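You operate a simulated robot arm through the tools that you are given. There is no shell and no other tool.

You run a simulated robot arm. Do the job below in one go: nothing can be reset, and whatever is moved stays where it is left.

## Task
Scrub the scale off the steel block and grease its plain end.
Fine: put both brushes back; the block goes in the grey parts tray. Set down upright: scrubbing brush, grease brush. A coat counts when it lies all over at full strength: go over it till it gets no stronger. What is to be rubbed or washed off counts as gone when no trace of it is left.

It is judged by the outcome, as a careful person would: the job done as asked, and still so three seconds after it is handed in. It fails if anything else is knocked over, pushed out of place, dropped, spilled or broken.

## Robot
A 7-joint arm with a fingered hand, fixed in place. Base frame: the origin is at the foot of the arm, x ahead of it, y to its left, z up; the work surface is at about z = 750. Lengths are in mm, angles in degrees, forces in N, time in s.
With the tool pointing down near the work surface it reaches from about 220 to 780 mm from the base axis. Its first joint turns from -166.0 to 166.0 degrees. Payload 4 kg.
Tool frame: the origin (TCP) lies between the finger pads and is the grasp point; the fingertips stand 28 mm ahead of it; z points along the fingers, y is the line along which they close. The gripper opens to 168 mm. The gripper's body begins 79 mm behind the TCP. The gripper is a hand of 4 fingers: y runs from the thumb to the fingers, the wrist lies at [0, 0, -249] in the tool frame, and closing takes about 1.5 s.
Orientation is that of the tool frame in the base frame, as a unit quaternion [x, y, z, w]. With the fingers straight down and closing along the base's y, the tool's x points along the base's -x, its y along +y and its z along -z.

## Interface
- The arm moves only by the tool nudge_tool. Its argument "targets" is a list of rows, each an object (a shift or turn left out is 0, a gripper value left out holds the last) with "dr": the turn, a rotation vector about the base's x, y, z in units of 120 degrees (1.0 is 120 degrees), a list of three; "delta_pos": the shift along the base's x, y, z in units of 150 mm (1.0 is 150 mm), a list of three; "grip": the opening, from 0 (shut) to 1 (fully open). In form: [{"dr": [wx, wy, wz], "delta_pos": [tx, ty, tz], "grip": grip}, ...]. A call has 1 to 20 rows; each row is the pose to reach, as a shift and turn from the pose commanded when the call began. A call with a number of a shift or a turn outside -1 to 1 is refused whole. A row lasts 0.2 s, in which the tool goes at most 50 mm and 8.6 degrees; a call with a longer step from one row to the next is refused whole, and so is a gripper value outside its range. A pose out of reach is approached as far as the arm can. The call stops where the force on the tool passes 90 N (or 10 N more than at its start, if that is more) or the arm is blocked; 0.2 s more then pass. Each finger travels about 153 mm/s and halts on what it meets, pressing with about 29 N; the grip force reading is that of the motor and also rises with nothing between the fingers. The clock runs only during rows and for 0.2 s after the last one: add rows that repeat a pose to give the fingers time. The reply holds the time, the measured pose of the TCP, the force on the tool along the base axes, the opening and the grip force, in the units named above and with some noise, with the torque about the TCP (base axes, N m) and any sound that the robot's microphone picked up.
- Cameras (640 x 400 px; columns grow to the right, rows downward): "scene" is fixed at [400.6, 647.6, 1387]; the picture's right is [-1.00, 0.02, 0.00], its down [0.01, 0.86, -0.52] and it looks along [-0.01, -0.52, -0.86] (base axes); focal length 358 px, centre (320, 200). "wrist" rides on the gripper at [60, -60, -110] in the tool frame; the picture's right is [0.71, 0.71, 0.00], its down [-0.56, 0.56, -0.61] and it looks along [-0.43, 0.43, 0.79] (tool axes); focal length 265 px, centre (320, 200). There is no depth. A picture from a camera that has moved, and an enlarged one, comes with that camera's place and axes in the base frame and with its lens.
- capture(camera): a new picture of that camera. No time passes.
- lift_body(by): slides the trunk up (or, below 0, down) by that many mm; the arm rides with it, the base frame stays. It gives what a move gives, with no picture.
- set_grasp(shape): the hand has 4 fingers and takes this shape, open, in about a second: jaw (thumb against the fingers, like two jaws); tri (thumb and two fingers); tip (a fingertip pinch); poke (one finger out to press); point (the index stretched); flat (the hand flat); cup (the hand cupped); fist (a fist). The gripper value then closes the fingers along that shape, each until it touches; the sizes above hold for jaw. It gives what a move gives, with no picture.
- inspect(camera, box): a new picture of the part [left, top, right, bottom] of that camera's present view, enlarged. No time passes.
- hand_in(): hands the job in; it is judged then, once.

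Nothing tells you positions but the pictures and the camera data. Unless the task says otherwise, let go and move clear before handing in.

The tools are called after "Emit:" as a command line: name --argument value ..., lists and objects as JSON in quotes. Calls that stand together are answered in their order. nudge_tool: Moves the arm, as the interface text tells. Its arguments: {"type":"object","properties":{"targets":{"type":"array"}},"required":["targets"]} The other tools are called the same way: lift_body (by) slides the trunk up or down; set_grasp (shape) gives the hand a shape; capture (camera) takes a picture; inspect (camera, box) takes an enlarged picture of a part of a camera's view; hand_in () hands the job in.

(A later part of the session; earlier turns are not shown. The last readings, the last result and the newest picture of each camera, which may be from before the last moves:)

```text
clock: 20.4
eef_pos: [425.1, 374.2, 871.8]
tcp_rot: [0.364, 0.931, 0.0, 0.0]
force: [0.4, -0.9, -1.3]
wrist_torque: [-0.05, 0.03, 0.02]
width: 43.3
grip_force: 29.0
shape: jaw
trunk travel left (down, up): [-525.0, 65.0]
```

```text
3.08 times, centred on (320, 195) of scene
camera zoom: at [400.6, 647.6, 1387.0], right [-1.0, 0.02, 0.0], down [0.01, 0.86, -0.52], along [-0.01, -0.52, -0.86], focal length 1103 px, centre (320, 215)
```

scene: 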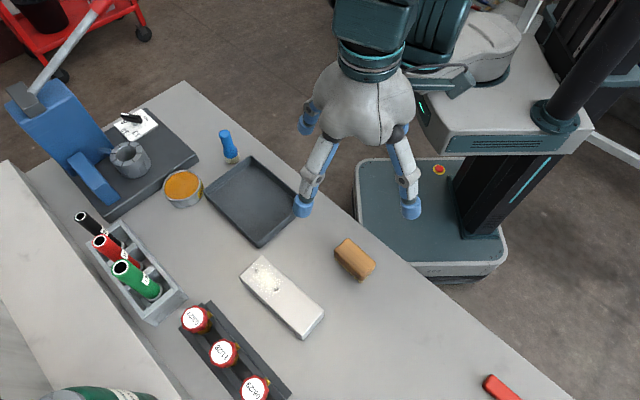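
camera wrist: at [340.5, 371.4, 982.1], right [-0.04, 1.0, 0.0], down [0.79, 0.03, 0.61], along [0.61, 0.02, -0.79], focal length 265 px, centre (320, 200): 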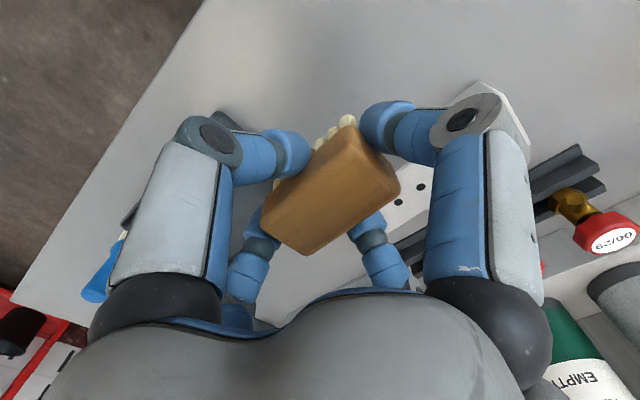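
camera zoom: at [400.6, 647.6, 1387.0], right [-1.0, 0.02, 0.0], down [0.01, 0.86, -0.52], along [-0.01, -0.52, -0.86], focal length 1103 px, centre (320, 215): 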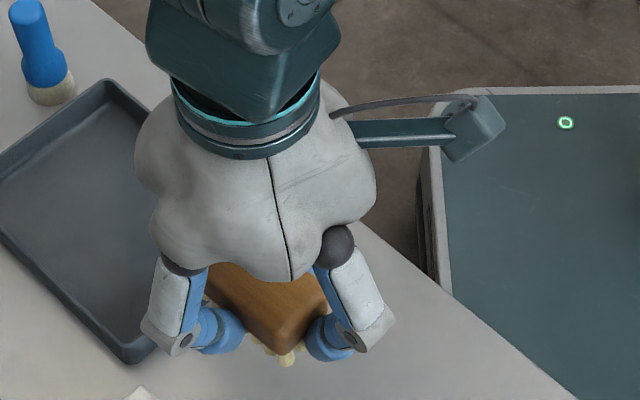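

No specks are visible. For certainty I'll make one more light pass over the cleaned half, including its edges, then return the brush.

Emit:
nudge_tool --targets '[{"delta_pos": [0.15, 0.163, 0], "grip": 0}, {"delta_pos": [0.3, 0.326, 0], "grip": 0}, {"delta_pos": [0.45, 0.489, 0], "grip": 0}, {"delta_pos": [0.45, 0.489, -0.15], "grip": 0}, {"delta_pos": [0.45, 0.489, -0.25], "grip": 0}, {"delta_pos": [0.45, 0.489, -0.3], "grip": 0}, {"delta_pos": [0.3618, 0.5704, -0.3], "grip": 0}, {"delta_pos": [0.5382, 0.4076, -0.3], "grip": 0}, {"delta_pos": [0.416, 0.6292, -0.3], "grip": 0}, {"delta_pos": [0.5924, 0.4664, -0.3], "grip": 0}, {"delta_pos": [0.3618, 0.5704, -0.3], "grip": 0}, {"delta_pos": [0.484, 0.3488, -0.3], "grip": 0}, {"delta_pos": [0.3076, 0.5116, -0.3], "grip": 0}, {"delta_pos": [0.484, 0.3488, -0.3], "grip": 0}, {"delta_pos": [0.3618, 0.5704, -0.3], "grip": 0}, {"delta_pos": [0.45, 0.489, -0.3], "grip": 0}, {"delta_pos": [0.45, 0.489, -0.2], "grip": 0}, {"delta_pos": [0.45, 0.489, -0.05], "grip": 0}, {"delta_pos": [0.45, 0.489, 0.0], "grip": 0}]'

Emit:
nudge_tool --targets '[{"delta_pos": [-0.25, -0.066, 0.0], "grip": 0}, {"delta_pos": [-0.5, -0.133, 0.0], "grip": 0}, {"delta_pos": [-0.75, -0.2, 0.0], "grip": 0}, {"delta_pos": [-0.98, -0.25, 0.0], "grip": 0}, {"delta_pos": [-0.98, -0.25, 0.0], "grip": 0}]'

Emit:
capture --camera "wrist"

Emit:
inspect --camera "scene" --box '[230, 245, 330, 345]'

```text
clock: 24.4
eef_pos: [492.8, 445.6, 874.0]
tcp_rot: [0.364, 0.932, 0.001, 0.0]
force: [0.3, 0.0, -0.1]
wrist_torque: [-0.03, -0.02, 0.0]
width: 43.0
grip_force: 28.9
shape: jaw
trunk travel left (down, up): [-525.0, 65.0]
```

```text
clock: 25.6
eef_pos: [345.1, 407.1, 871.5]
tcp_rot: [0.364, 0.931, 0.0, 0.0]
force: [0.1, 0.7, -0.2]
wrist_torque: [0.0, -0.01, -0.01]
width: 43.0
grip_force: 29.0
shape: jaw
trunk travel left (down, up): [-525.0, 65.0]
```

```text
taken
camera wrist: at [260.9, 404.2, 981.8], right [-0.04, 1.0, 0.0], down [0.79, 0.03, 0.61], along [0.61, 0.02, -0.79], focal length 265 px, centre (320, 200)
```

wrist: 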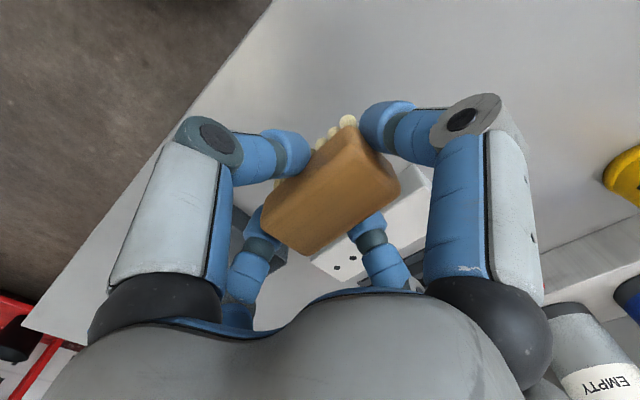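

```text
4.00 times, centred on (280, 295) of scene
camera zoom: at [400.6, 647.6, 1387.0], right [-1.0, 0.02, 0.0], down [0.01, 0.86, -0.52], along [-0.01, -0.52, -0.86], focal length 1434 px, centre (480, -180)
```

zoom: 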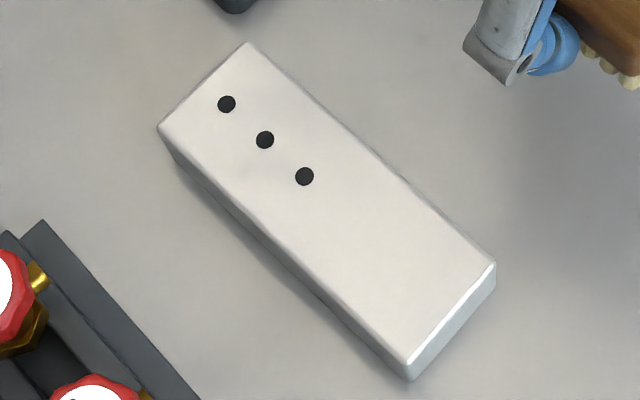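

The block is clean. I'll take the scrubbing brush back to its original spot and lower it gently.

Emit:
nudge_tool --targets '[{"dr": [0, 0, -0.0325], "delta_pos": [-0.104, -0.002, 0], "grip": 0}, {"dr": [0, 0, -0.0325], "delta_pos": [-0.104, -0.002, -0.2], "grip": 0}, {"dr": [0, 0, -0.0325], "delta_pos": [-0.104, -0.002, -0.4], "grip": 0}, {"dr": [0, 0, -0.0325], "delta_pos": [-0.104, -0.002, -0.5], "grip": 0}, {"dr": [0, 0, -0.0325], "delta_pos": [-0.104, -0.002, -0.515], "grip": 0}]'

Emit:
inspect --camera "scene" --box '[300, 190, 420, 310]'

Emit:
capture --camera "wrist"

```text
clock: 26.8
eef_pos: [330.1, 408.5, 796.5]
tcp_rot: [0.395, 0.919, 0.0, 0.0]
force: [0.4, -1.1, -0.7]
wrist_torque: [0.0, -0.01, 0.0]
width: 43.1
grip_force: 29.2
shape: jaw
trunk travel left (down, up): [-525.0, 65.0]
```

```text
3.33 times, centred on (360, 250) of scene
camera zoom: at [400.6, 647.6, 1387.0], right [-1.0, 0.02, 0.0], down [0.01, 0.86, -0.52], along [-0.01, -0.52, -0.86], focal length 1195 px, centre (187, 33)
```

zoom: 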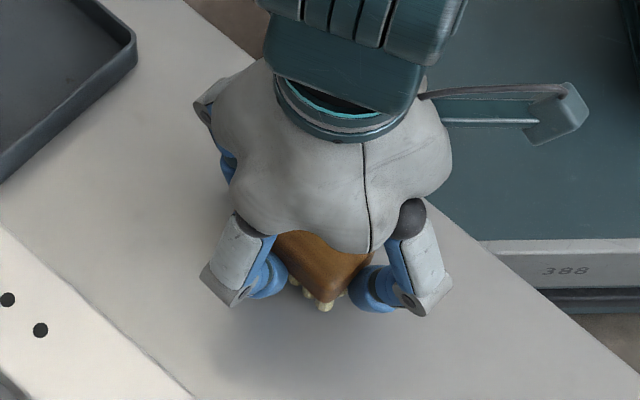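

```text
taken
camera wrist: at [245.3, 411.5, 905.8], right [0.03, 1.0, 0.0], down [0.79, -0.02, 0.61], along [0.61, -0.02, -0.79], focal length 265 px, centre (320, 200)
```

wrist: 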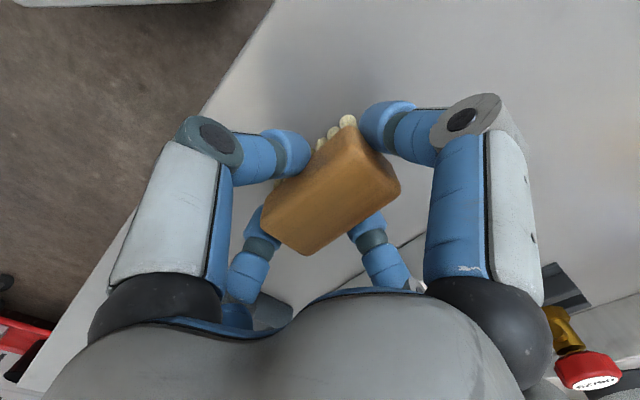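

Emit:
nudge_tool --targets '[{"delta_pos": [0, -0.011, -0.02], "grip": 0}, {"delta_pos": [0, -0.011, -0.034], "grip": 0}, {"delta_pos": [0, -0.011, -0.034], "grip": 0}]'

```text
clock: 27.6
eef_pos: [329.8, 407.6, 790.4]
tcp_rot: [0.396, 0.918, 0.0, 0.0]
force: [0.6, -0.1, -0.6]
wrist_torque: [-0.01, 0.03, -0.01]
width: 43.1
grip_force: 29.0
shape: jaw
trunk travel left (down, up): [-525.0, 65.0]
```

Emit:
nudge_tool --targets '[{"delta_pos": [0, 0, -0.008], "grip": 0}, {"delta_pos": [0, 0, -0.014], "grip": 0}, {"delta_pos": [0, 0, -0.014], "grip": 0}]'

```text
clock: 28.4
eef_pos: [330.5, 406.8, 789.7]
tcp_rot: [0.395, 0.919, 0.0, 0.0]
force: [-1.4, 1.2, 5.0]
wrist_torque: [0.07, -0.03, 0.0]
width: 43.1
grip_force: 29.1
shape: jaw
trunk travel left (down, up): [-525.0, 65.0]
```

Contact at about 5 N, so the brush is standing on its bristles at its old height. I'll open slowly and check.

Emit:
nudge_tool --targets '[{"grip": 0.27}, {"grip": 0.3}, {"grip": 0.4}, {"grip": 0.5}, {"grip": 0.6}, {"grip": 0.6}, {"grip": 0.6}]'

Emit:
capture --camera "wrist"

Emit:
inspect --camera "scene" --box '[300, 190, 420, 310]'

```text
clock: 30.0
eef_pos: [331.8, 407.3, 789.4]
tcp_rot: [0.396, 0.918, 0.0, 0.0]
force: [-0.2, 0.5, -0.1]
wrist_torque: [0.01, -0.03, -0.02]
width: 100.0
grip_force: 0.1
shape: jaw
trunk travel left (down, up): [-525.0, 65.0]
```

```text
taken
camera wrist: at [245.3, 410.0, 898.0], right [0.03, 1.0, 0.0], down [0.79, -0.02, 0.61], along [0.61, -0.02, -0.79], focal length 265 px, centre (320, 200)
```

wrist: 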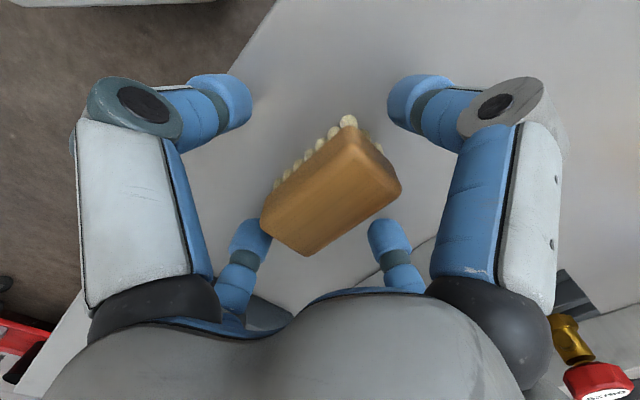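

```text
3.33 times, centred on (360, 250) of scene
camera zoom: at [400.6, 647.6, 1387.0], right [-1.0, 0.02, 0.0], down [0.01, 0.86, -0.52], along [-0.01, -0.52, -0.86], focal length 1195 px, centre (187, 33)
```

zoom: 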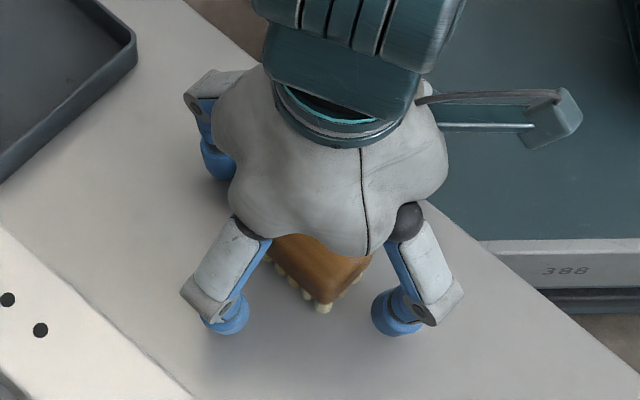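

The scrubbing brush stands upright where it was. I'll rise clear, verify it, then go toward the grease brush.

Emit:
nudge_tool --targets '[{"delta_pos": [0, 0, 0.2], "grip": 0.6}, {"delta_pos": [0, 0, 0.5], "grip": 0.6}, {"delta_pos": [0, 0, 0.8], "grip": 0.6}, {"delta_pos": [0, 0, 1.0], "grip": 0.6}, {"delta_pos": [0, 0, 1.0], "grip": 0.6}]'

Emit:
inspect --camera "scene" --box '[300, 190, 420, 310]'

Emit:
nudge_tool --targets '[{"delta_pos": [0.2, -0.2, 0.1], "grip": 0.6}, {"delta_pos": [0.4, -0.4, 0.2], "grip": 0.6}, {"delta_pos": [0.6, -0.6, 0.2], "grip": 0.6}, {"delta_pos": [0.8, -0.8, 0.2], "grip": 0.6}, {"delta_pos": [1.0, -1.0, 0.2], "grip": 0.6}, {"delta_pos": [1.0, -1.0, 0.2], "grip": 0.6}]'

Emit:
capture --camera "wrist"

Emit:
capture --camera "scene"

```text
clock: 31.2
eef_pos: [331.6, 408.7, 938.3]
tcp_rot: [0.395, 0.919, 0.0, 0.0]
force: [0.6, 0.5, -0.3]
wrist_torque: [-0.01, 0.0, 0.05]
width: 100.4
grip_force: 0.1
shape: jaw
trunk travel left (down, up): [-525.0, 65.0]
```

```text
3.33 times, centred on (360, 250) of scene
camera zoom: at [400.6, 647.6, 1387.0], right [-1.0, 0.02, 0.0], down [0.01, 0.86, -0.52], along [-0.01, -0.52, -0.86], focal length 1195 px, centre (187, 33)
```

zoom: 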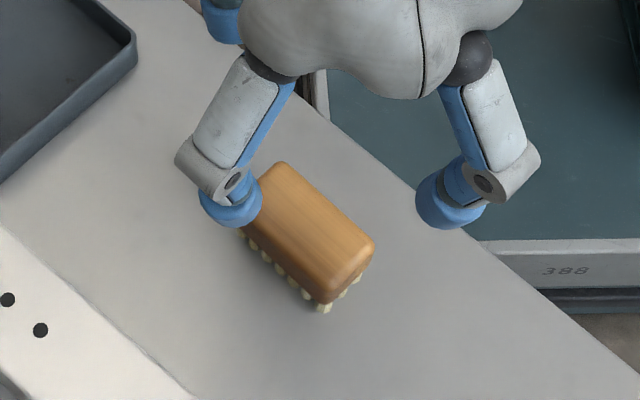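

```text
clock: 32.6
eef_pos: [481.6, 257.4, 968.4]
tcp_rot: [0.396, 0.918, 0.0, 0.0]
force: [0.8, -0.4, 0.7]
wrist_torque: [0.02, 0.0, -0.01]
width: 100.4
grip_force: 0.0
shape: jaw
trunk travel left (down, up): [-525.0, 65.0]
```

```text
taken
camera wrist: at [396.4, 259.9, 1078.6], right [0.03, 1.0, 0.0], down [0.79, -0.02, 0.61], along [0.61, -0.02, -0.79], focal length 265 px, centre (320, 200)
```

wrist: 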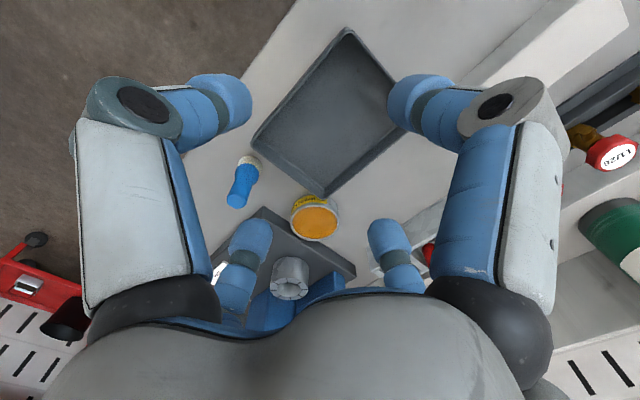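

```text
taken
```

scene: 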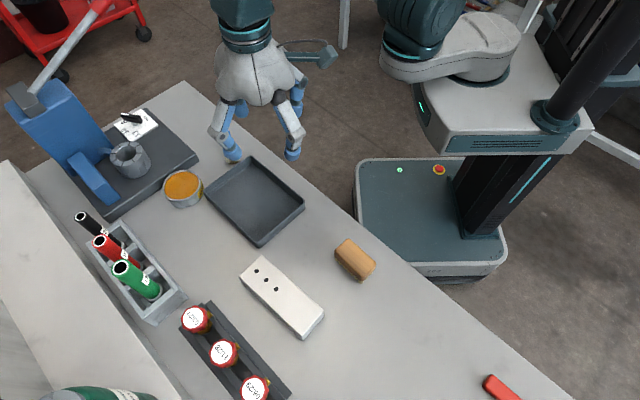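

The scrub brush is in place. Now I'll refine the grease brush and tin positions from this viewpoint.

Emit:
inspect --camera "wrist" --box '[210, 140, 290, 220]'

Emit:
inspect --camera "wrist" --box '[220, 170, 380, 310]'

Emit:
inspect --camera "scene" --box '[0, 70, 210, 230]'

```text
5.00 times, centred on (250, 180) of wrist
camera zoom: at [396.4, 259.9, 1078.6], right [0.03, 1.0, 0.0], down [0.79, -0.02, 0.61], along [0.61, -0.02, -0.79], focal length 1327 px, centre (670, 300)
```

zoom: 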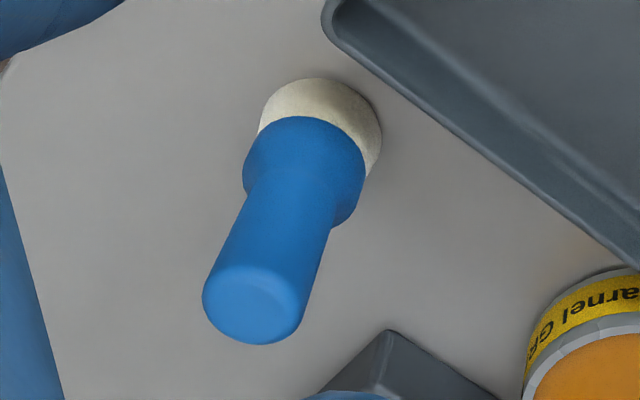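

```text
2.86 times, centred on (300, 240) of wrist
camera zoom: at [396.4, 259.9, 1078.6], right [0.03, 1.0, 0.0], down [0.79, -0.02, 0.61], along [0.61, -0.02, -0.79], focal length 758 px, centre (377, 86)
```

zoom: 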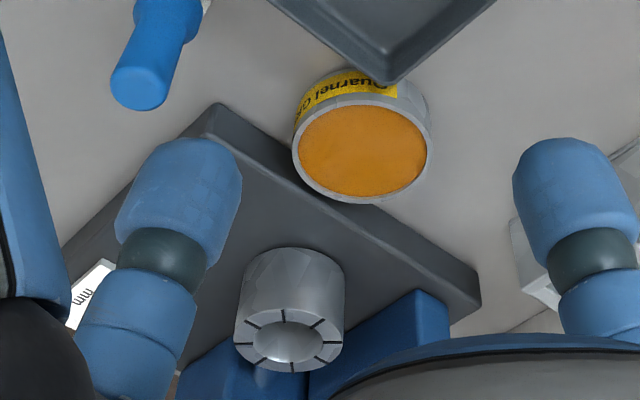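

```text
2.50 times, centred on (105, 150) of scene
camera zoom: at [400.6, 647.6, 1387.0], right [-1.0, 0.02, 0.0], down [0.01, 0.86, -0.52], along [-0.01, -0.52, -0.86], focal length 896 px, centre (858, 325)
```

zoom: 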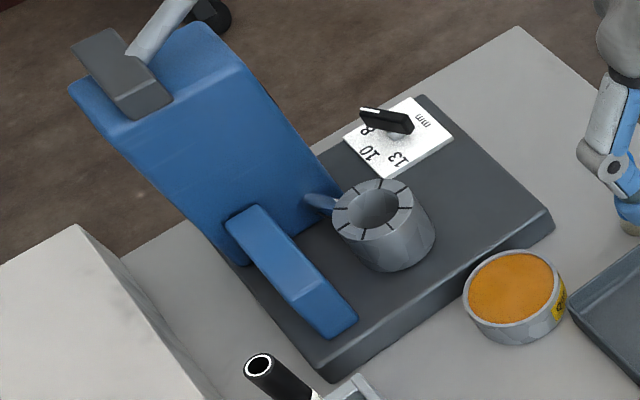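

The grease brush axis is at about (586, 155.5). I'll move above it at a safe height with the fingers part-closed, then check the alignment.

Emit:
nudge_tool --targets '[{"delta_pos": [0.175, -0.17, -0.05], "grip": 0.5}, {"delta_pos": [0.35, -0.34, -0.15], "grip": 0.45}, {"delta_pos": [0.525, -0.51, -0.3], "grip": 0.45}, {"delta_pos": [0.699, -0.68, -0.4], "grip": 0.45}, {"delta_pos": [0.699, -0.68, -0.6], "grip": 0.45}, {"delta_pos": [0.699, -0.68, -0.6], "grip": 0.45}]'

Emit:
capture --camera "wrist"

Emit:
inspect --camera "scene" --box '[150, 40, 310, 200]'

```text
clock: 34.0
eef_pos: [585.4, 154.0, 878.2]
tcp_rot: [0.396, 0.918, 0.0, 0.0]
force: [-0.2, -0.1, 0.1]
wrist_torque: [-0.03, 0.02, 0.01]
width: 76.0
grip_force: 0.0
shape: jaw
trunk travel left (down, up): [-525.0, 65.0]
```

```text
taken
camera wrist: at [501.2, 157.3, 987.7], right [0.03, 1.0, 0.0], down [0.79, -0.02, 0.61], along [0.61, -0.02, -0.79], focal length 265 px, centre (320, 200)
```

wrist: 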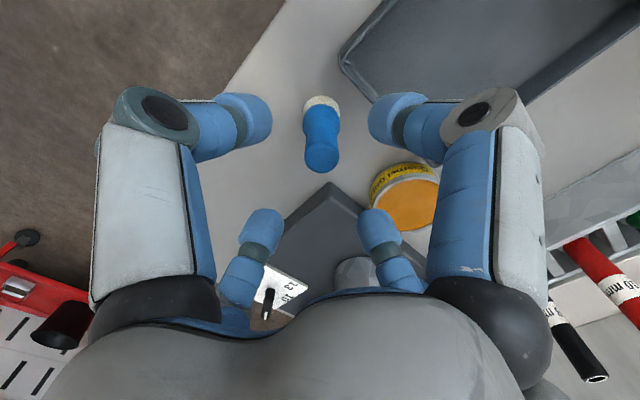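

```text
2.50 times, centred on (230, 120) of scene
camera zoom: at [400.6, 647.6, 1387.0], right [-1.0, 0.02, 0.0], down [0.01, 0.86, -0.52], along [-0.01, -0.52, -0.86], focal length 896 px, centre (545, 400)
```

zoom: 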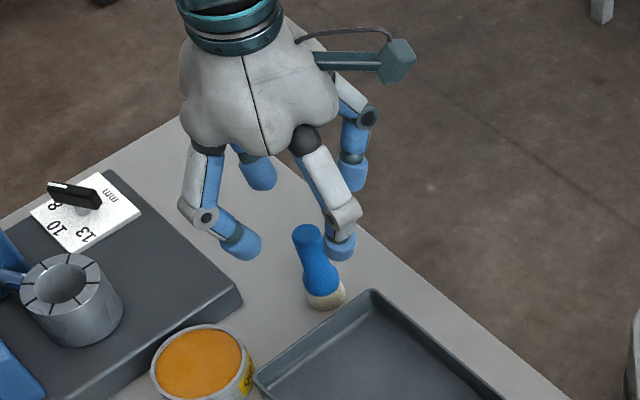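

The hand is centred over the handle. Descending to z ≈ 818 and closing.

Emit:
nudge_tool --targets '[{"delta_pos": [0, 0.004, -0.15], "grip": 0.45}, {"delta_pos": [0, 0.004, -0.3], "grip": 0.45}, {"delta_pos": [0, 0.004, -0.395], "grip": 0.45}, {"delta_pos": [0, 0.004, -0.395], "grip": 0.45}]'

Emit:
capture --camera "wrist"

Emit:
inspect --camera "scene" --box '[150, 40, 310, 200]'

```text
clock: 35.0
eef_pos: [587.2, 155.1, 818.2]
tcp_rot: [0.395, 0.919, 0.0, 0.0]
force: [0.2, 1.4, -0.5]
wrist_torque: [-0.01, -0.03, -0.02]
width: 76.2
grip_force: 0.0
shape: jaw
trunk travel left (down, up): [-525.0, 65.0]
```

```text
taken
camera wrist: at [500.8, 157.9, 927.9], right [0.03, 1.0, 0.0], down [0.79, -0.02, 0.61], along [0.61, -0.02, -0.79], focal length 265 px, centre (320, 200)
```

wrist: 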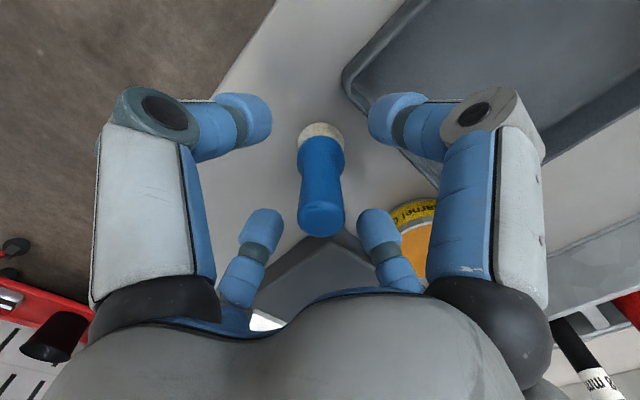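

```text
2.50 times, centred on (230, 120) of scene
camera zoom: at [400.6, 647.6, 1387.0], right [-1.0, 0.02, 0.0], down [0.01, 0.86, -0.52], along [-0.01, -0.52, -0.86], focal length 896 px, centre (545, 400)
```

zoom: 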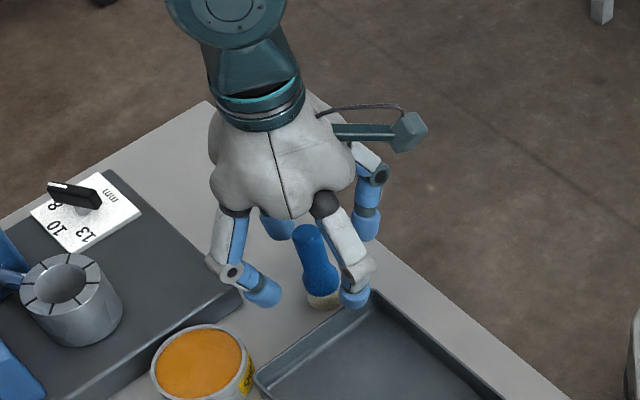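

Emit:
nudge_tool --targets '[{"grip": 0.35}, {"grip": 0.25}, {"grip": 0.18}, {"grip": 0.12}, {"grip": 0.06}, {"grip": 0.0}, {"grip": 0.0}, {"grip": 0.0}, {"grip": 0.0}]'

Emit:
capture --camera "wrist"

Emit:
inspect --camera "scene" --box '[150, 40, 310, 200]'

```text
clock: 37.0
eef_pos: [586.1, 154.9, 819.3]
tcp_rot: [0.395, 0.919, 0.0, 0.0]
force: [0.2, 0.1, 0.3]
wrist_torque: [0.02, -0.01, 0.03]
width: 17.1
grip_force: 28.6
shape: jaw
trunk travel left (down, up): [-525.0, 65.0]
```

```text
taken
camera wrist: at [500.8, 158.0, 928.1], right [0.03, 1.0, 0.0], down [0.79, -0.02, 0.61], along [0.61, -0.02, -0.79], focal length 265 px, centre (320, 200)
```

wrist: 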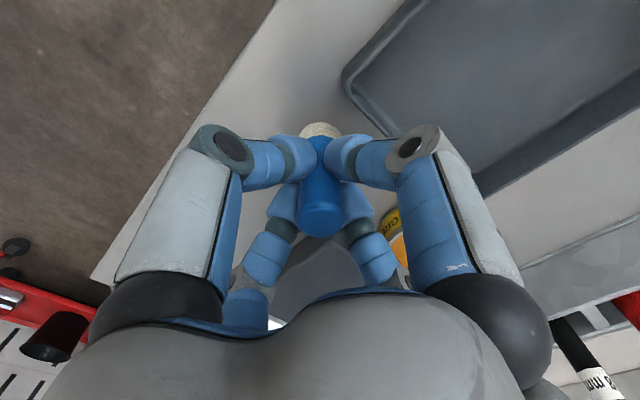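

```text
2.50 times, centred on (230, 120) of scene
camera zoom: at [400.6, 647.6, 1387.0], right [-1.0, 0.02, 0.0], down [0.01, 0.86, -0.52], along [-0.01, -0.52, -0.86], focal length 896 px, centre (545, 400)
```

zoom: 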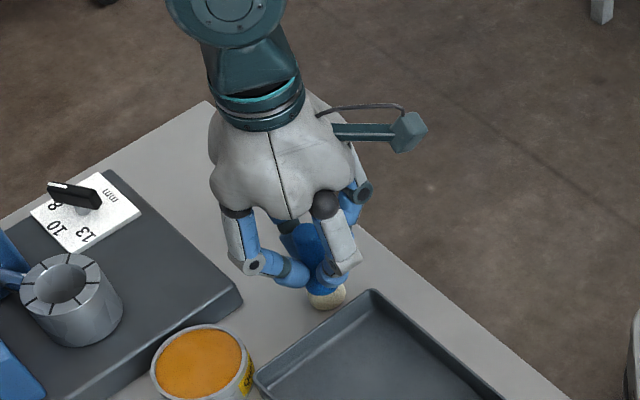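

The brush is held. I'll lift it straight up 55 mm and carry it over the tin.

Emit:
nudge_tool --targets '[{"delta_pos": [0, 0, 0.1], "grip": 0}, {"delta_pos": [0, 0, 0.25], "grip": 0}, {"delta_pos": [0, 0, 0.37], "grip": 0}, {"delta_pos": [0.146, 0.146, 0.37], "grip": 0}, {"delta_pos": [0.291, 0.291, 0.37], "grip": 0}, {"delta_pos": [0.437, 0.437, 0.37], "grip": 0}, {"delta_pos": [0.583, 0.583, 0.37], "grip": 0}, {"delta_pos": [0.583, 0.583, 0.37], "grip": 0}]'

Emit:
capture --camera "wrist"

Emit:
inspect --camera "scene" --box '[90, 50, 290, 230]'

```text
clock: 38.8
eef_pos: [673.2, 241.7, 876.1]
tcp_rot: [0.395, 0.919, 0.0, 0.0]
force: [0.8, -0.8, -0.5]
wrist_torque: [0.02, -0.04, -0.04]
width: 16.8
grip_force: 29.2
shape: jaw
trunk travel left (down, up): [-525.0, 65.0]
```

```text
taken
camera wrist: at [587.6, 244.7, 985.5], right [0.03, 1.0, 0.0], down [0.79, -0.02, 0.61], along [0.61, -0.02, -0.79], focal length 265 px, centre (320, 200)
```

wrist: 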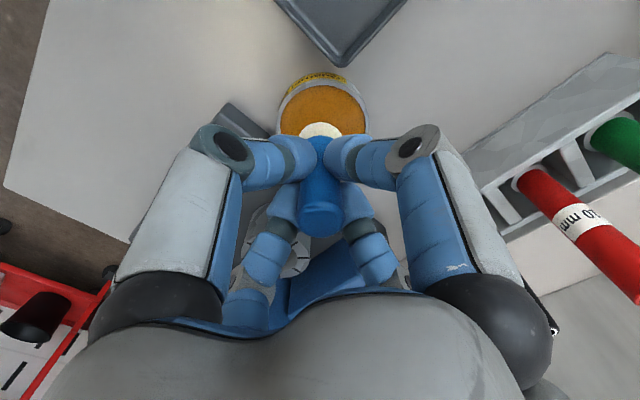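

```text
2.22 times, centred on (190, 140) of scene
camera zoom: at [400.6, 647.6, 1387.0], right [-1.0, 0.02, 0.0], down [0.01, 0.86, -0.52], along [-0.01, -0.52, -0.86], focal length 796 px, centre (609, 333)
```

zoom: 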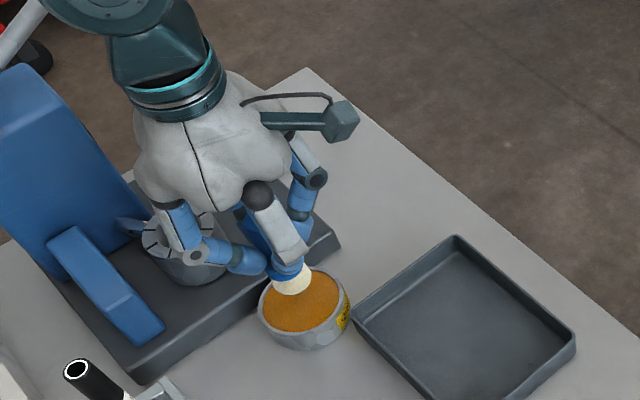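

The brush hangs over the tin, with the fingers clear of the collet beside it. Lowering gently into the grease.

Emit:
nudge_tool --targets '[{"delta_pos": [0, 0, -0.1], "grip": 0}, {"delta_pos": [0, 0, -0.18], "grip": 0}, {"delta_pos": [0, 0, -0.21], "grip": 0}, {"delta_pos": [0, 0, -0.225], "grip": 0}, {"delta_pos": [0, 0, -0.225], "grip": 0}]'

Emit:
inspect --camera "scene" --box '[140, 110, 260, 230]'

Emit:
inspect --camera "wrist" --box '[250, 60, 410, 260]'

```text
clock: 40.0
eef_pos: [672.2, 243.5, 846.4]
tcp_rot: [0.396, 0.918, 0.005, 0.004]
force: [3.7, -0.9, 42.7]
wrist_torque: [-0.01, -0.07, -0.02]
width: 18.0
grip_force: 29.1
shape: jaw
trunk travel left (down, up): [-525.0, 65.0]
```

```text
3.33 times, centred on (200, 170) of scene
camera zoom: at [400.6, 647.6, 1387.0], right [-1.0, 0.02, 0.0], down [0.01, 0.86, -0.52], along [-0.01, -0.52, -0.86], focal length 1195 px, centre (720, 300)
```

zoom: 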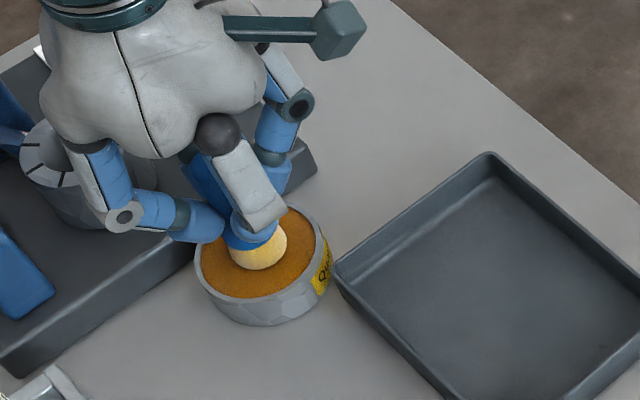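

```text
2.00 times, centred on (330, 160) of wrist
camera zoom: at [586.7, 244.7, 955.1], right [0.03, 1.0, 0.01], down [0.78, -0.03, 0.62], along [0.62, -0.01, -0.78], focal length 531 px, centre (300, 280)
```

zoom: 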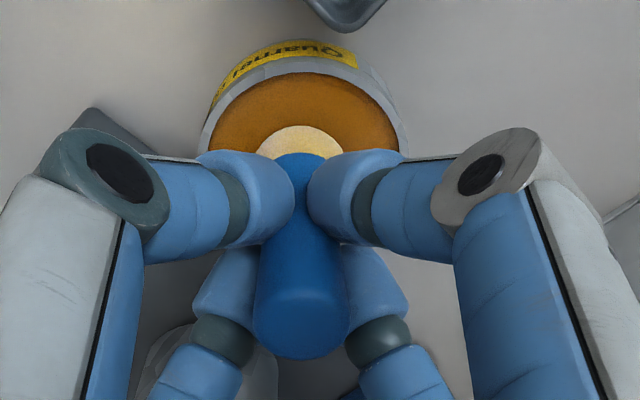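

The grease surface is firm, with 43 N here. I'll ease up and swirl lightly to load the bristles, then lift.

Emit:
nudge_tool --targets '[{"delta_pos": [0, 0, 0.022], "grip": 0}, {"delta_pos": [0, 0, 0.025], "grip": 0}, {"delta_pos": [0.04, 0, 0.025], "grip": 0}, {"delta_pos": [0, 0.04, 0.025], "grip": 0}, {"delta_pos": [-0.04, 0, 0.025], "grip": 0}, {"delta_pos": [0, -0.04, 0.025], "grip": 0}, {"delta_pos": [0, 0, 0.025], "grip": 0}, {"delta_pos": [0, 0, 0.025], "grip": 0}]'

Emit:
inspect --camera "scene" --box '[140, 110, 260, 230]'

```text
clock: 41.8
eef_pos: [670.8, 242.1, 847.2]
tcp_rot: [0.396, 0.918, 0.001, 0.001]
force: [-8.2, 0.5, 29.4]
wrist_torque: [0.05, 0.16, 0.01]
width: 17.9
grip_force: 28.8
shape: jaw
trunk travel left (down, up): [-525.0, 65.0]
```

```text
3.33 times, centred on (200, 170) of scene
camera zoom: at [400.6, 647.6, 1387.0], right [-1.0, 0.02, 0.0], down [0.01, 0.86, -0.52], along [-0.01, -0.52, -0.86], focal length 1195 px, centre (720, 300)
```

zoom: 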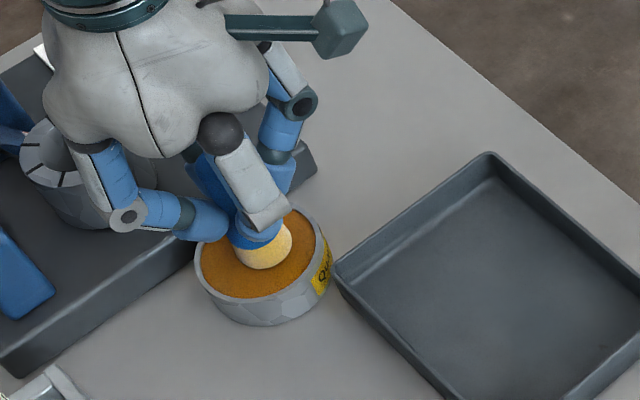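

Emit:
nudge_tool --targets '[{"delta_pos": [0, 0, 0.08], "grip": 0}, {"delta_pos": [0, 0, 0.2], "grip": 0}, {"delta_pos": [0, 0, 0.35], "grip": 0}, {"delta_pos": [0, 0, 0.35], "grip": 0}]'

Emit:
inspect --camera "scene" --box '[140, 110, 260, 230]'

Emit:
capture --camera "wrist"

```text
clock: 42.8
eef_pos: [672.3, 243.8, 895.6]
tcp_rot: [0.396, 0.918, 0.001, -0.001]
force: [0.2, 1.1, -0.4]
wrist_torque: [0.0, -0.02, 0.0]
width: 17.6
grip_force: 28.7
shape: jaw
trunk travel left (down, up): [-525.0, 65.0]
```

```text
3.33 times, centred on (200, 170) of scene
camera zoom: at [400.6, 647.6, 1387.0], right [-1.0, 0.02, 0.0], down [0.01, 0.86, -0.52], along [-0.01, -0.52, -0.86], focal length 1195 px, centre (720, 300)
```

zoom: 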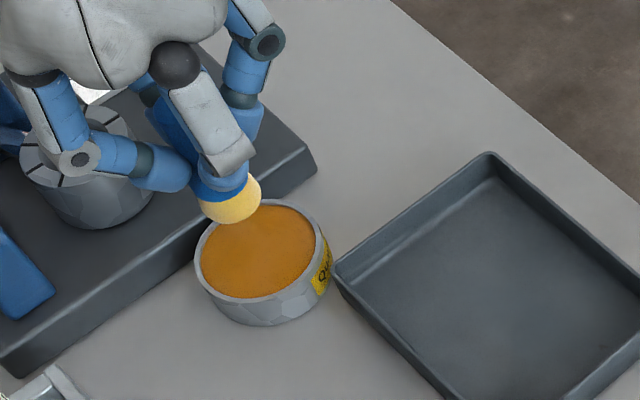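

```text
taken
camera wrist: at [587.6, 246.2, 1006.7], right [0.03, 1.0, 0.0], down [0.79, -0.02, 0.61], along [0.61, -0.02, -0.79], focal length 265 px, centre (320, 200)
```

wrist: 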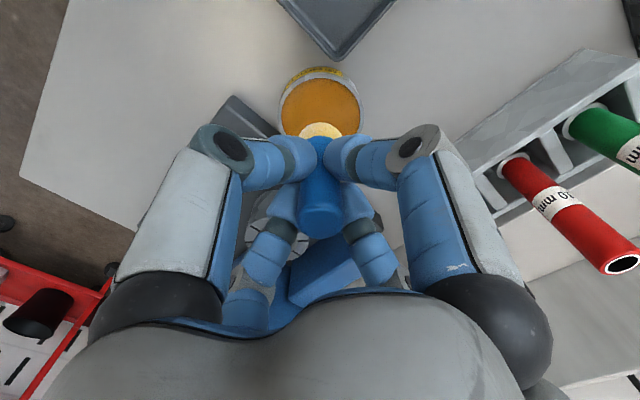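

The bristles are loaded (yellow). I'll carry the brush along behind the tray to above the plain end of the block.

Emit:
nudge_tool --targets '[{"delta_pos": [-0.2, 0.215, 0], "grip": 0}, {"delta_pos": [-0.4, 0.43, 0], "grip": 0}, {"delta_pos": [-0.6, 0.645, 0], "grip": 0}, {"delta_pos": [-0.8, 0.86, 0], "grip": 0}]'

Emit:
nudge_tool --targets '[{"delta_pos": [-0.2, 0.215, 0], "grip": 0}, {"delta_pos": [-0.4, 0.43, 0], "grip": 0}, {"delta_pos": [-0.6, 0.645, 0], "grip": 0}, {"delta_pos": [-0.786, 0.846, 0], "grip": 0}, {"delta_pos": [-0.786, 0.846, -0.1], "grip": 0}, {"delta_pos": [-0.786, 0.846, -0.1], "grip": 0}]'

Emit:
capture --camera "wrist"

Emit:
inspect --camera "scene" --box '[200, 180, 380, 350]'

```text
clock: 43.8
eef_pos: [552.7, 375.2, 897.7]
tcp_rot: [0.396, 0.918, 0.0, 0.0]
force: [-0.5, 0.2, -0.9]
wrist_torque: [-0.04, 0.01, 0.02]
width: 17.5
grip_force: 29.2
shape: jaw
trunk travel left (down, up): [-525.0, 65.0]
```

```text
clock: 45.2
eef_pos: [433.7, 498.5, 882.9]
tcp_rot: [0.395, 0.919, -0.001, 0.0]
force: [-0.4, -0.3, -1.1]
wrist_torque: [-0.03, -0.01, 0.03]
width: 17.6
grip_force: 28.4
shape: jaw
trunk travel left (down, up): [-525.0, 65.0]
```

```text
taken
camera wrist: at [349.0, 501.2, 991.8], right [0.03, 1.0, 0.0], down [0.79, -0.02, 0.61], along [0.61, -0.02, -0.79], focal length 265 px, centre (320, 200)
```

wrist: 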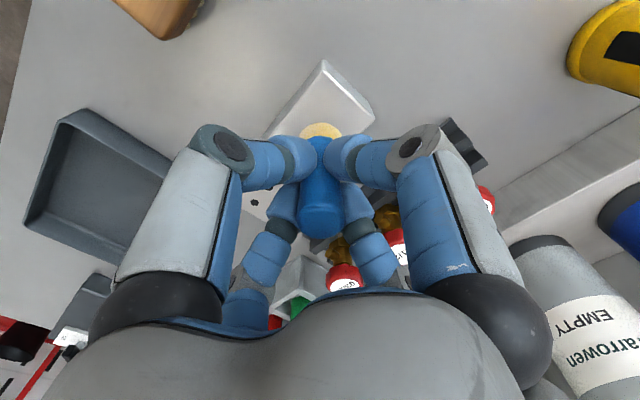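

```text
2.35 times, centred on (290, 265) of scene
camera zoom: at [400.6, 647.6, 1387.0], right [-1.0, 0.02, 0.0], down [0.01, 0.86, -0.52], along [-0.01, -0.52, -0.86], focal length 843 px, centre (391, 47)
```

zoom: 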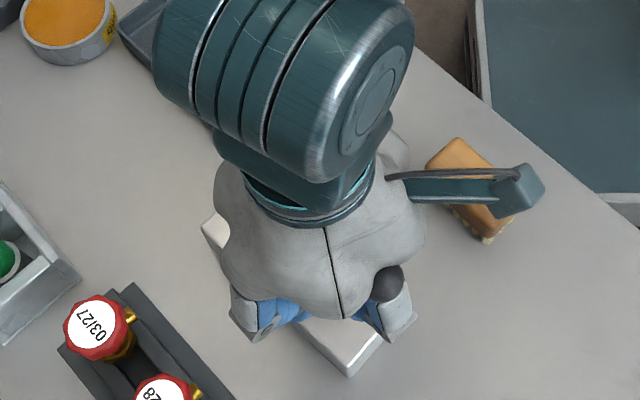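

I'm over the plain end at about L +40, W −1 in the block's frame. Lowering until light contact.

Emit:
nudge_tool --targets '[{"delta_pos": [0, 0, -0.1], "grip": 0}, {"delta_pos": [0, 0, -0.145], "grip": 0}, {"delta_pos": [0, 0, -0.155], "grip": 0}, {"delta_pos": [0, 0, -0.155], "grip": 0}]'

```text
clock: 46.2
eef_pos: [434.8, 498.2, 858.5]
tcp_rot: [0.394, 0.919, 0.0, 0.001]
force: [-0.2, -0.7, -1.0]
wrist_torque: [-0.02, -0.01, -0.01]
width: 17.4
grip_force: 29.3
shape: jaw
trunk travel left (down, up): [-525.0, 65.0]
```

Emit:
nudge_tool --targets '[{"delta_pos": [0, 0, -0.01], "grip": 0}, {"delta_pos": [0, 0, -0.02], "grip": 0}, {"delta_pos": [0, 0, -0.02], "grip": 0}]'

```text
clock: 47.0
eef_pos: [434.3, 498.2, 856.9]
tcp_rot: [0.395, 0.919, 0.001, 0.001]
force: [0.2, 0.1, 8.5]
wrist_torque: [-0.05, -0.03, 0.0]
width: 17.8
grip_force: 29.1
shape: jaw
trunk travel left (down, up): [-525.0, 65.0]
```

Contact at 8.5 N. I'll make a test stroke along the length and then lift to see how the coat looks.

Emit:
nudge_tool --targets '[{"delta_pos": [-0.0637, 0.0588, -0.003], "grip": 0}, {"delta_pos": [-0.1274, 0.1175, -0.003], "grip": 0}, {"delta_pos": [0, 0, -0.003], "grip": 0}, {"delta_pos": [0.0686, -0.0633, -0.003], "grip": 0}, {"delta_pos": [0.1274, -0.1175, -0.003], "grip": 0}, {"delta_pos": [0, 0, -0.003], "grip": 0}, {"delta_pos": [-0.1274, 0.1175, -0.003], "grip": 0}, {"delta_pos": [0, 0, -0.003], "grip": 0}]'

Emit:
nudge_tool --targets '[{"delta_pos": [0, 0, 0.08], "grip": 0}, {"delta_pos": [0, 0, 0.25], "grip": 0}, {"delta_pos": [-0.15, -0.163, 0.35], "grip": 0}, {"delta_pos": [-0.3, -0.326, 0.35], "grip": 0}, {"delta_pos": [-0.45, -0.489, 0.35], "grip": 0}, {"delta_pos": [-0.6, -0.652, 0.35], "grip": 0}, {"delta_pos": [-0.6, -0.652, 0.35], "grip": 0}]'

Emit:
inspect --camera "scene" --box '[230, 245, 330, 345]'

Emit:
inspect --camera "scene" --box '[200, 120, 400, 320]'

```text
clock: 48.8
eef_pos: [434.5, 497.9, 856.4]
tcp_rot: [0.395, 0.919, 0.001, -0.001]
force: [-5.4, 3.0, 20.7]
wrist_torque: [0.12, 0.12, -0.04]
width: 17.8
grip_force: 29.2
shape: jaw
trunk travel left (down, up): [-525.0, 65.0]
```

```text
clock: 50.4
eef_pos: [344.7, 401.9, 907.3]
tcp_rot: [0.396, 0.918, 0.0, 0.0]
force: [0.1, 0.2, -0.5]
wrist_torque: [-0.01, 0.01, -0.04]
width: 17.7
grip_force: 29.5
shape: jaw
trunk travel left (down, up): [-525.0, 65.0]
```

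```text
4.00 times, centred on (280, 295) of scene
camera zoom: at [400.6, 647.6, 1387.0], right [-1.0, 0.02, 0.0], down [0.01, 0.86, -0.52], along [-0.01, -0.52, -0.86], focal length 1434 px, centre (480, -180)
```

zoom: 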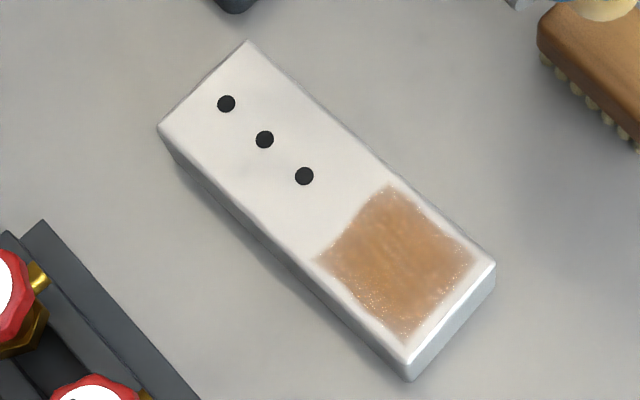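

```text
2.00 times, centred on (300, 220) of scene
camera zoom: at [400.6, 647.6, 1387.0], right [-1.0, 0.02, 0.0], down [0.01, 0.86, -0.52], along [-0.01, -0.52, -0.86], focal length 717 px, centre (360, 160)
```

zoom: 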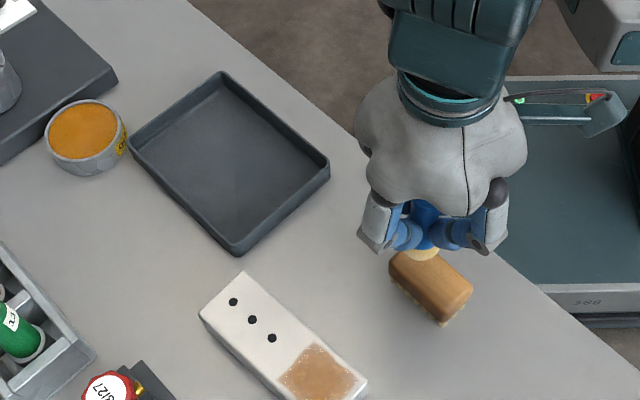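

The grease shows up as a rectangular patch on the plain end but isn't full or even at the edges yet. I'll go back and work over the whole area with overlapping strokes.

Emit:
nudge_tool --targets '[{"delta_pos": [0.15, 0.163, 0], "grip": 0}, {"delta_pos": [0.3, 0.326, 0], "grip": 0}, {"delta_pos": [0.45, 0.489, 0], "grip": 0}, {"delta_pos": [0.6, 0.652, 0], "grip": 0}, {"delta_pos": [0.6, 0.652, -0.2], "grip": 0}, {"delta_pos": [0.6, 0.652, -0.32], "grip": 0}, {"delta_pos": [0.6, 0.652, -0.35], "grip": 0}, {"delta_pos": [0.6542, 0.7108, -0.35], "grip": 0}, {"delta_pos": [0.5268, 0.8283, -0.35], "grip": 0}, {"delta_pos": [0.6542, 0.7108, -0.35], "grip": 0}, {"delta_pos": [0.7914, 0.5842, -0.35], "grip": 0}, {"delta_pos": [0.6, 0.652, -0.35], "grip": 0}, {"delta_pos": [0.4726, 0.7695, -0.35], "grip": 0}, {"delta_pos": [0.5458, 0.5932, -0.35], "grip": 0}, {"delta_pos": [0.4184, 0.7107, -0.35], "grip": 0}, {"delta_pos": [0.5458, 0.5932, -0.35], "grip": 0}, {"delta_pos": [0.683, 0.4666, -0.35], "grip": 0}, {"delta_pos": [0.5458, 0.5932, -0.35], "grip": 0}, {"delta_pos": [0.6, 0.652, -0.35], "grip": 0}]'

Emit:
nudge_tool --targets '[{"delta_pos": [0, 0, 0.08], "grip": 0}, {"delta_pos": [0, 0, 0.25], "grip": 0}, {"delta_pos": [-0.15, -0.163, 0.35], "grip": 0}, {"delta_pos": [-0.3, -0.326, 0.35], "grip": 0}, {"delta_pos": [-0.45, -0.489, 0.35], "grip": 0}, {"delta_pos": [-0.6, -0.652, 0.35], "grip": 0}, {"delta_pos": [-0.6, -0.652, 0.35], "grip": 0}]'

Emit:
inspect --camera "scene" --box '[230, 245, 330, 345]'

Emit:
inspect --camera "scene" --box '[200, 120, 400, 320]'

```text
clock: 54.4
eef_pos: [434.4, 497.6, 856.1]
tcp_rot: [0.397, 0.918, 0.0, 0.0]
force: [-1.8, -2.5, 10.5]
wrist_torque: [-0.12, -0.03, -0.01]
width: 17.5
grip_force: 28.6
shape: jaw
trunk travel left (down, up): [-525.0, 65.0]
```

```text
clock: 56.0
eef_pos: [345.1, 400.6, 907.0]
tcp_rot: [0.396, 0.918, 0.0, 0.001]
force: [-0.8, 0.0, -0.8]
wrist_torque: [0.02, -0.03, 0.0]
width: 17.7
grip_force: 28.4
shape: jaw
trunk travel left (down, up): [-525.0, 65.0]
```

```text
4.00 times, centred on (280, 295) of scene
camera zoom: at [400.6, 647.6, 1387.0], right [-1.0, 0.02, 0.0], down [0.01, 0.86, -0.52], along [-0.01, -0.52, -0.86], focal length 1434 px, centre (480, -180)
```

zoom: 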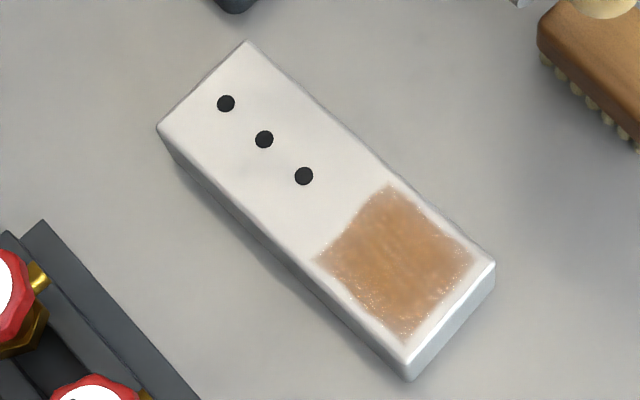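

```text
2.00 times, centred on (300, 220) of scene
camera zoom: at [400.6, 647.6, 1387.0], right [-1.0, 0.02, 0.0], down [0.01, 0.86, -0.52], along [-0.01, -0.52, -0.86], focal length 717 px, centre (360, 160)
```

zoom: 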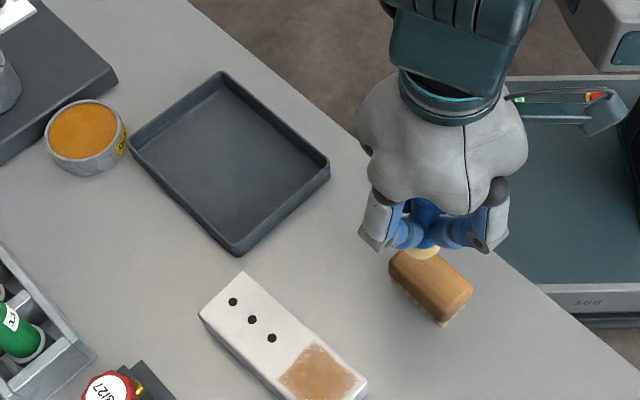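

The coat is slightly stronger, and the bristles look paler, so the load is running out. I'll zoom in for a reference, then reload.

Emit:
inspect --camera "scene" --box '[275, 285, 330, 340]'

Emit:
inspect --camera "scene" --box '[300, 180, 370, 260]'

Emit:
capture --camera "wrist"

```text
7.27 times, centred on (302, 312) of scene
camera zoom: at [400.6, 647.6, 1387.0], right [-1.0, 0.02, 0.0], down [0.01, 0.86, -0.52], along [-0.01, -0.52, -0.86], focal length 2607 px, centre (447, -618)
```

zoom: 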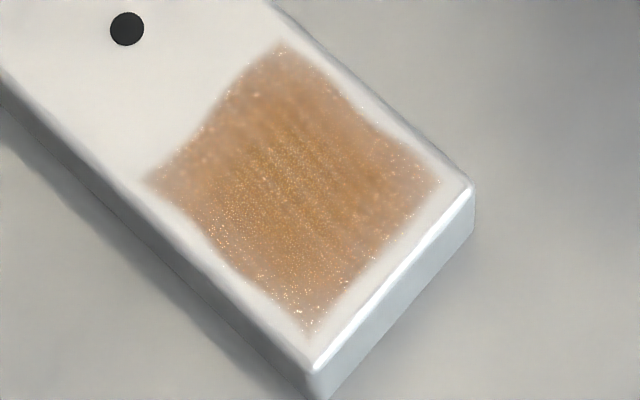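

```text
5.00 times, centred on (335, 220) of scene
camera zoom: at [400.6, 647.6, 1387.0], right [-1.0, 0.02, 0.0], down [0.01, 0.86, -0.52], along [-0.01, -0.52, -0.86], focal length 1792 px, centre (245, 100)
```

zoom: 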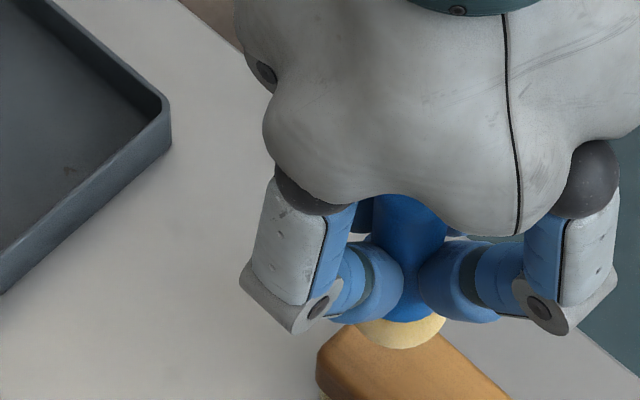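

```text
taken
camera wrist: at [259.6, 403.1, 1016.1], right [0.03, 1.0, 0.0], down [0.79, -0.02, 0.61], along [0.61, -0.02, -0.79], focal length 265 px, centre (320, 200)
```

wrist: 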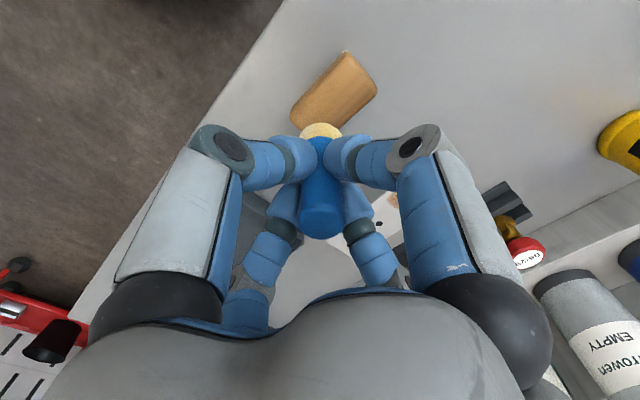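

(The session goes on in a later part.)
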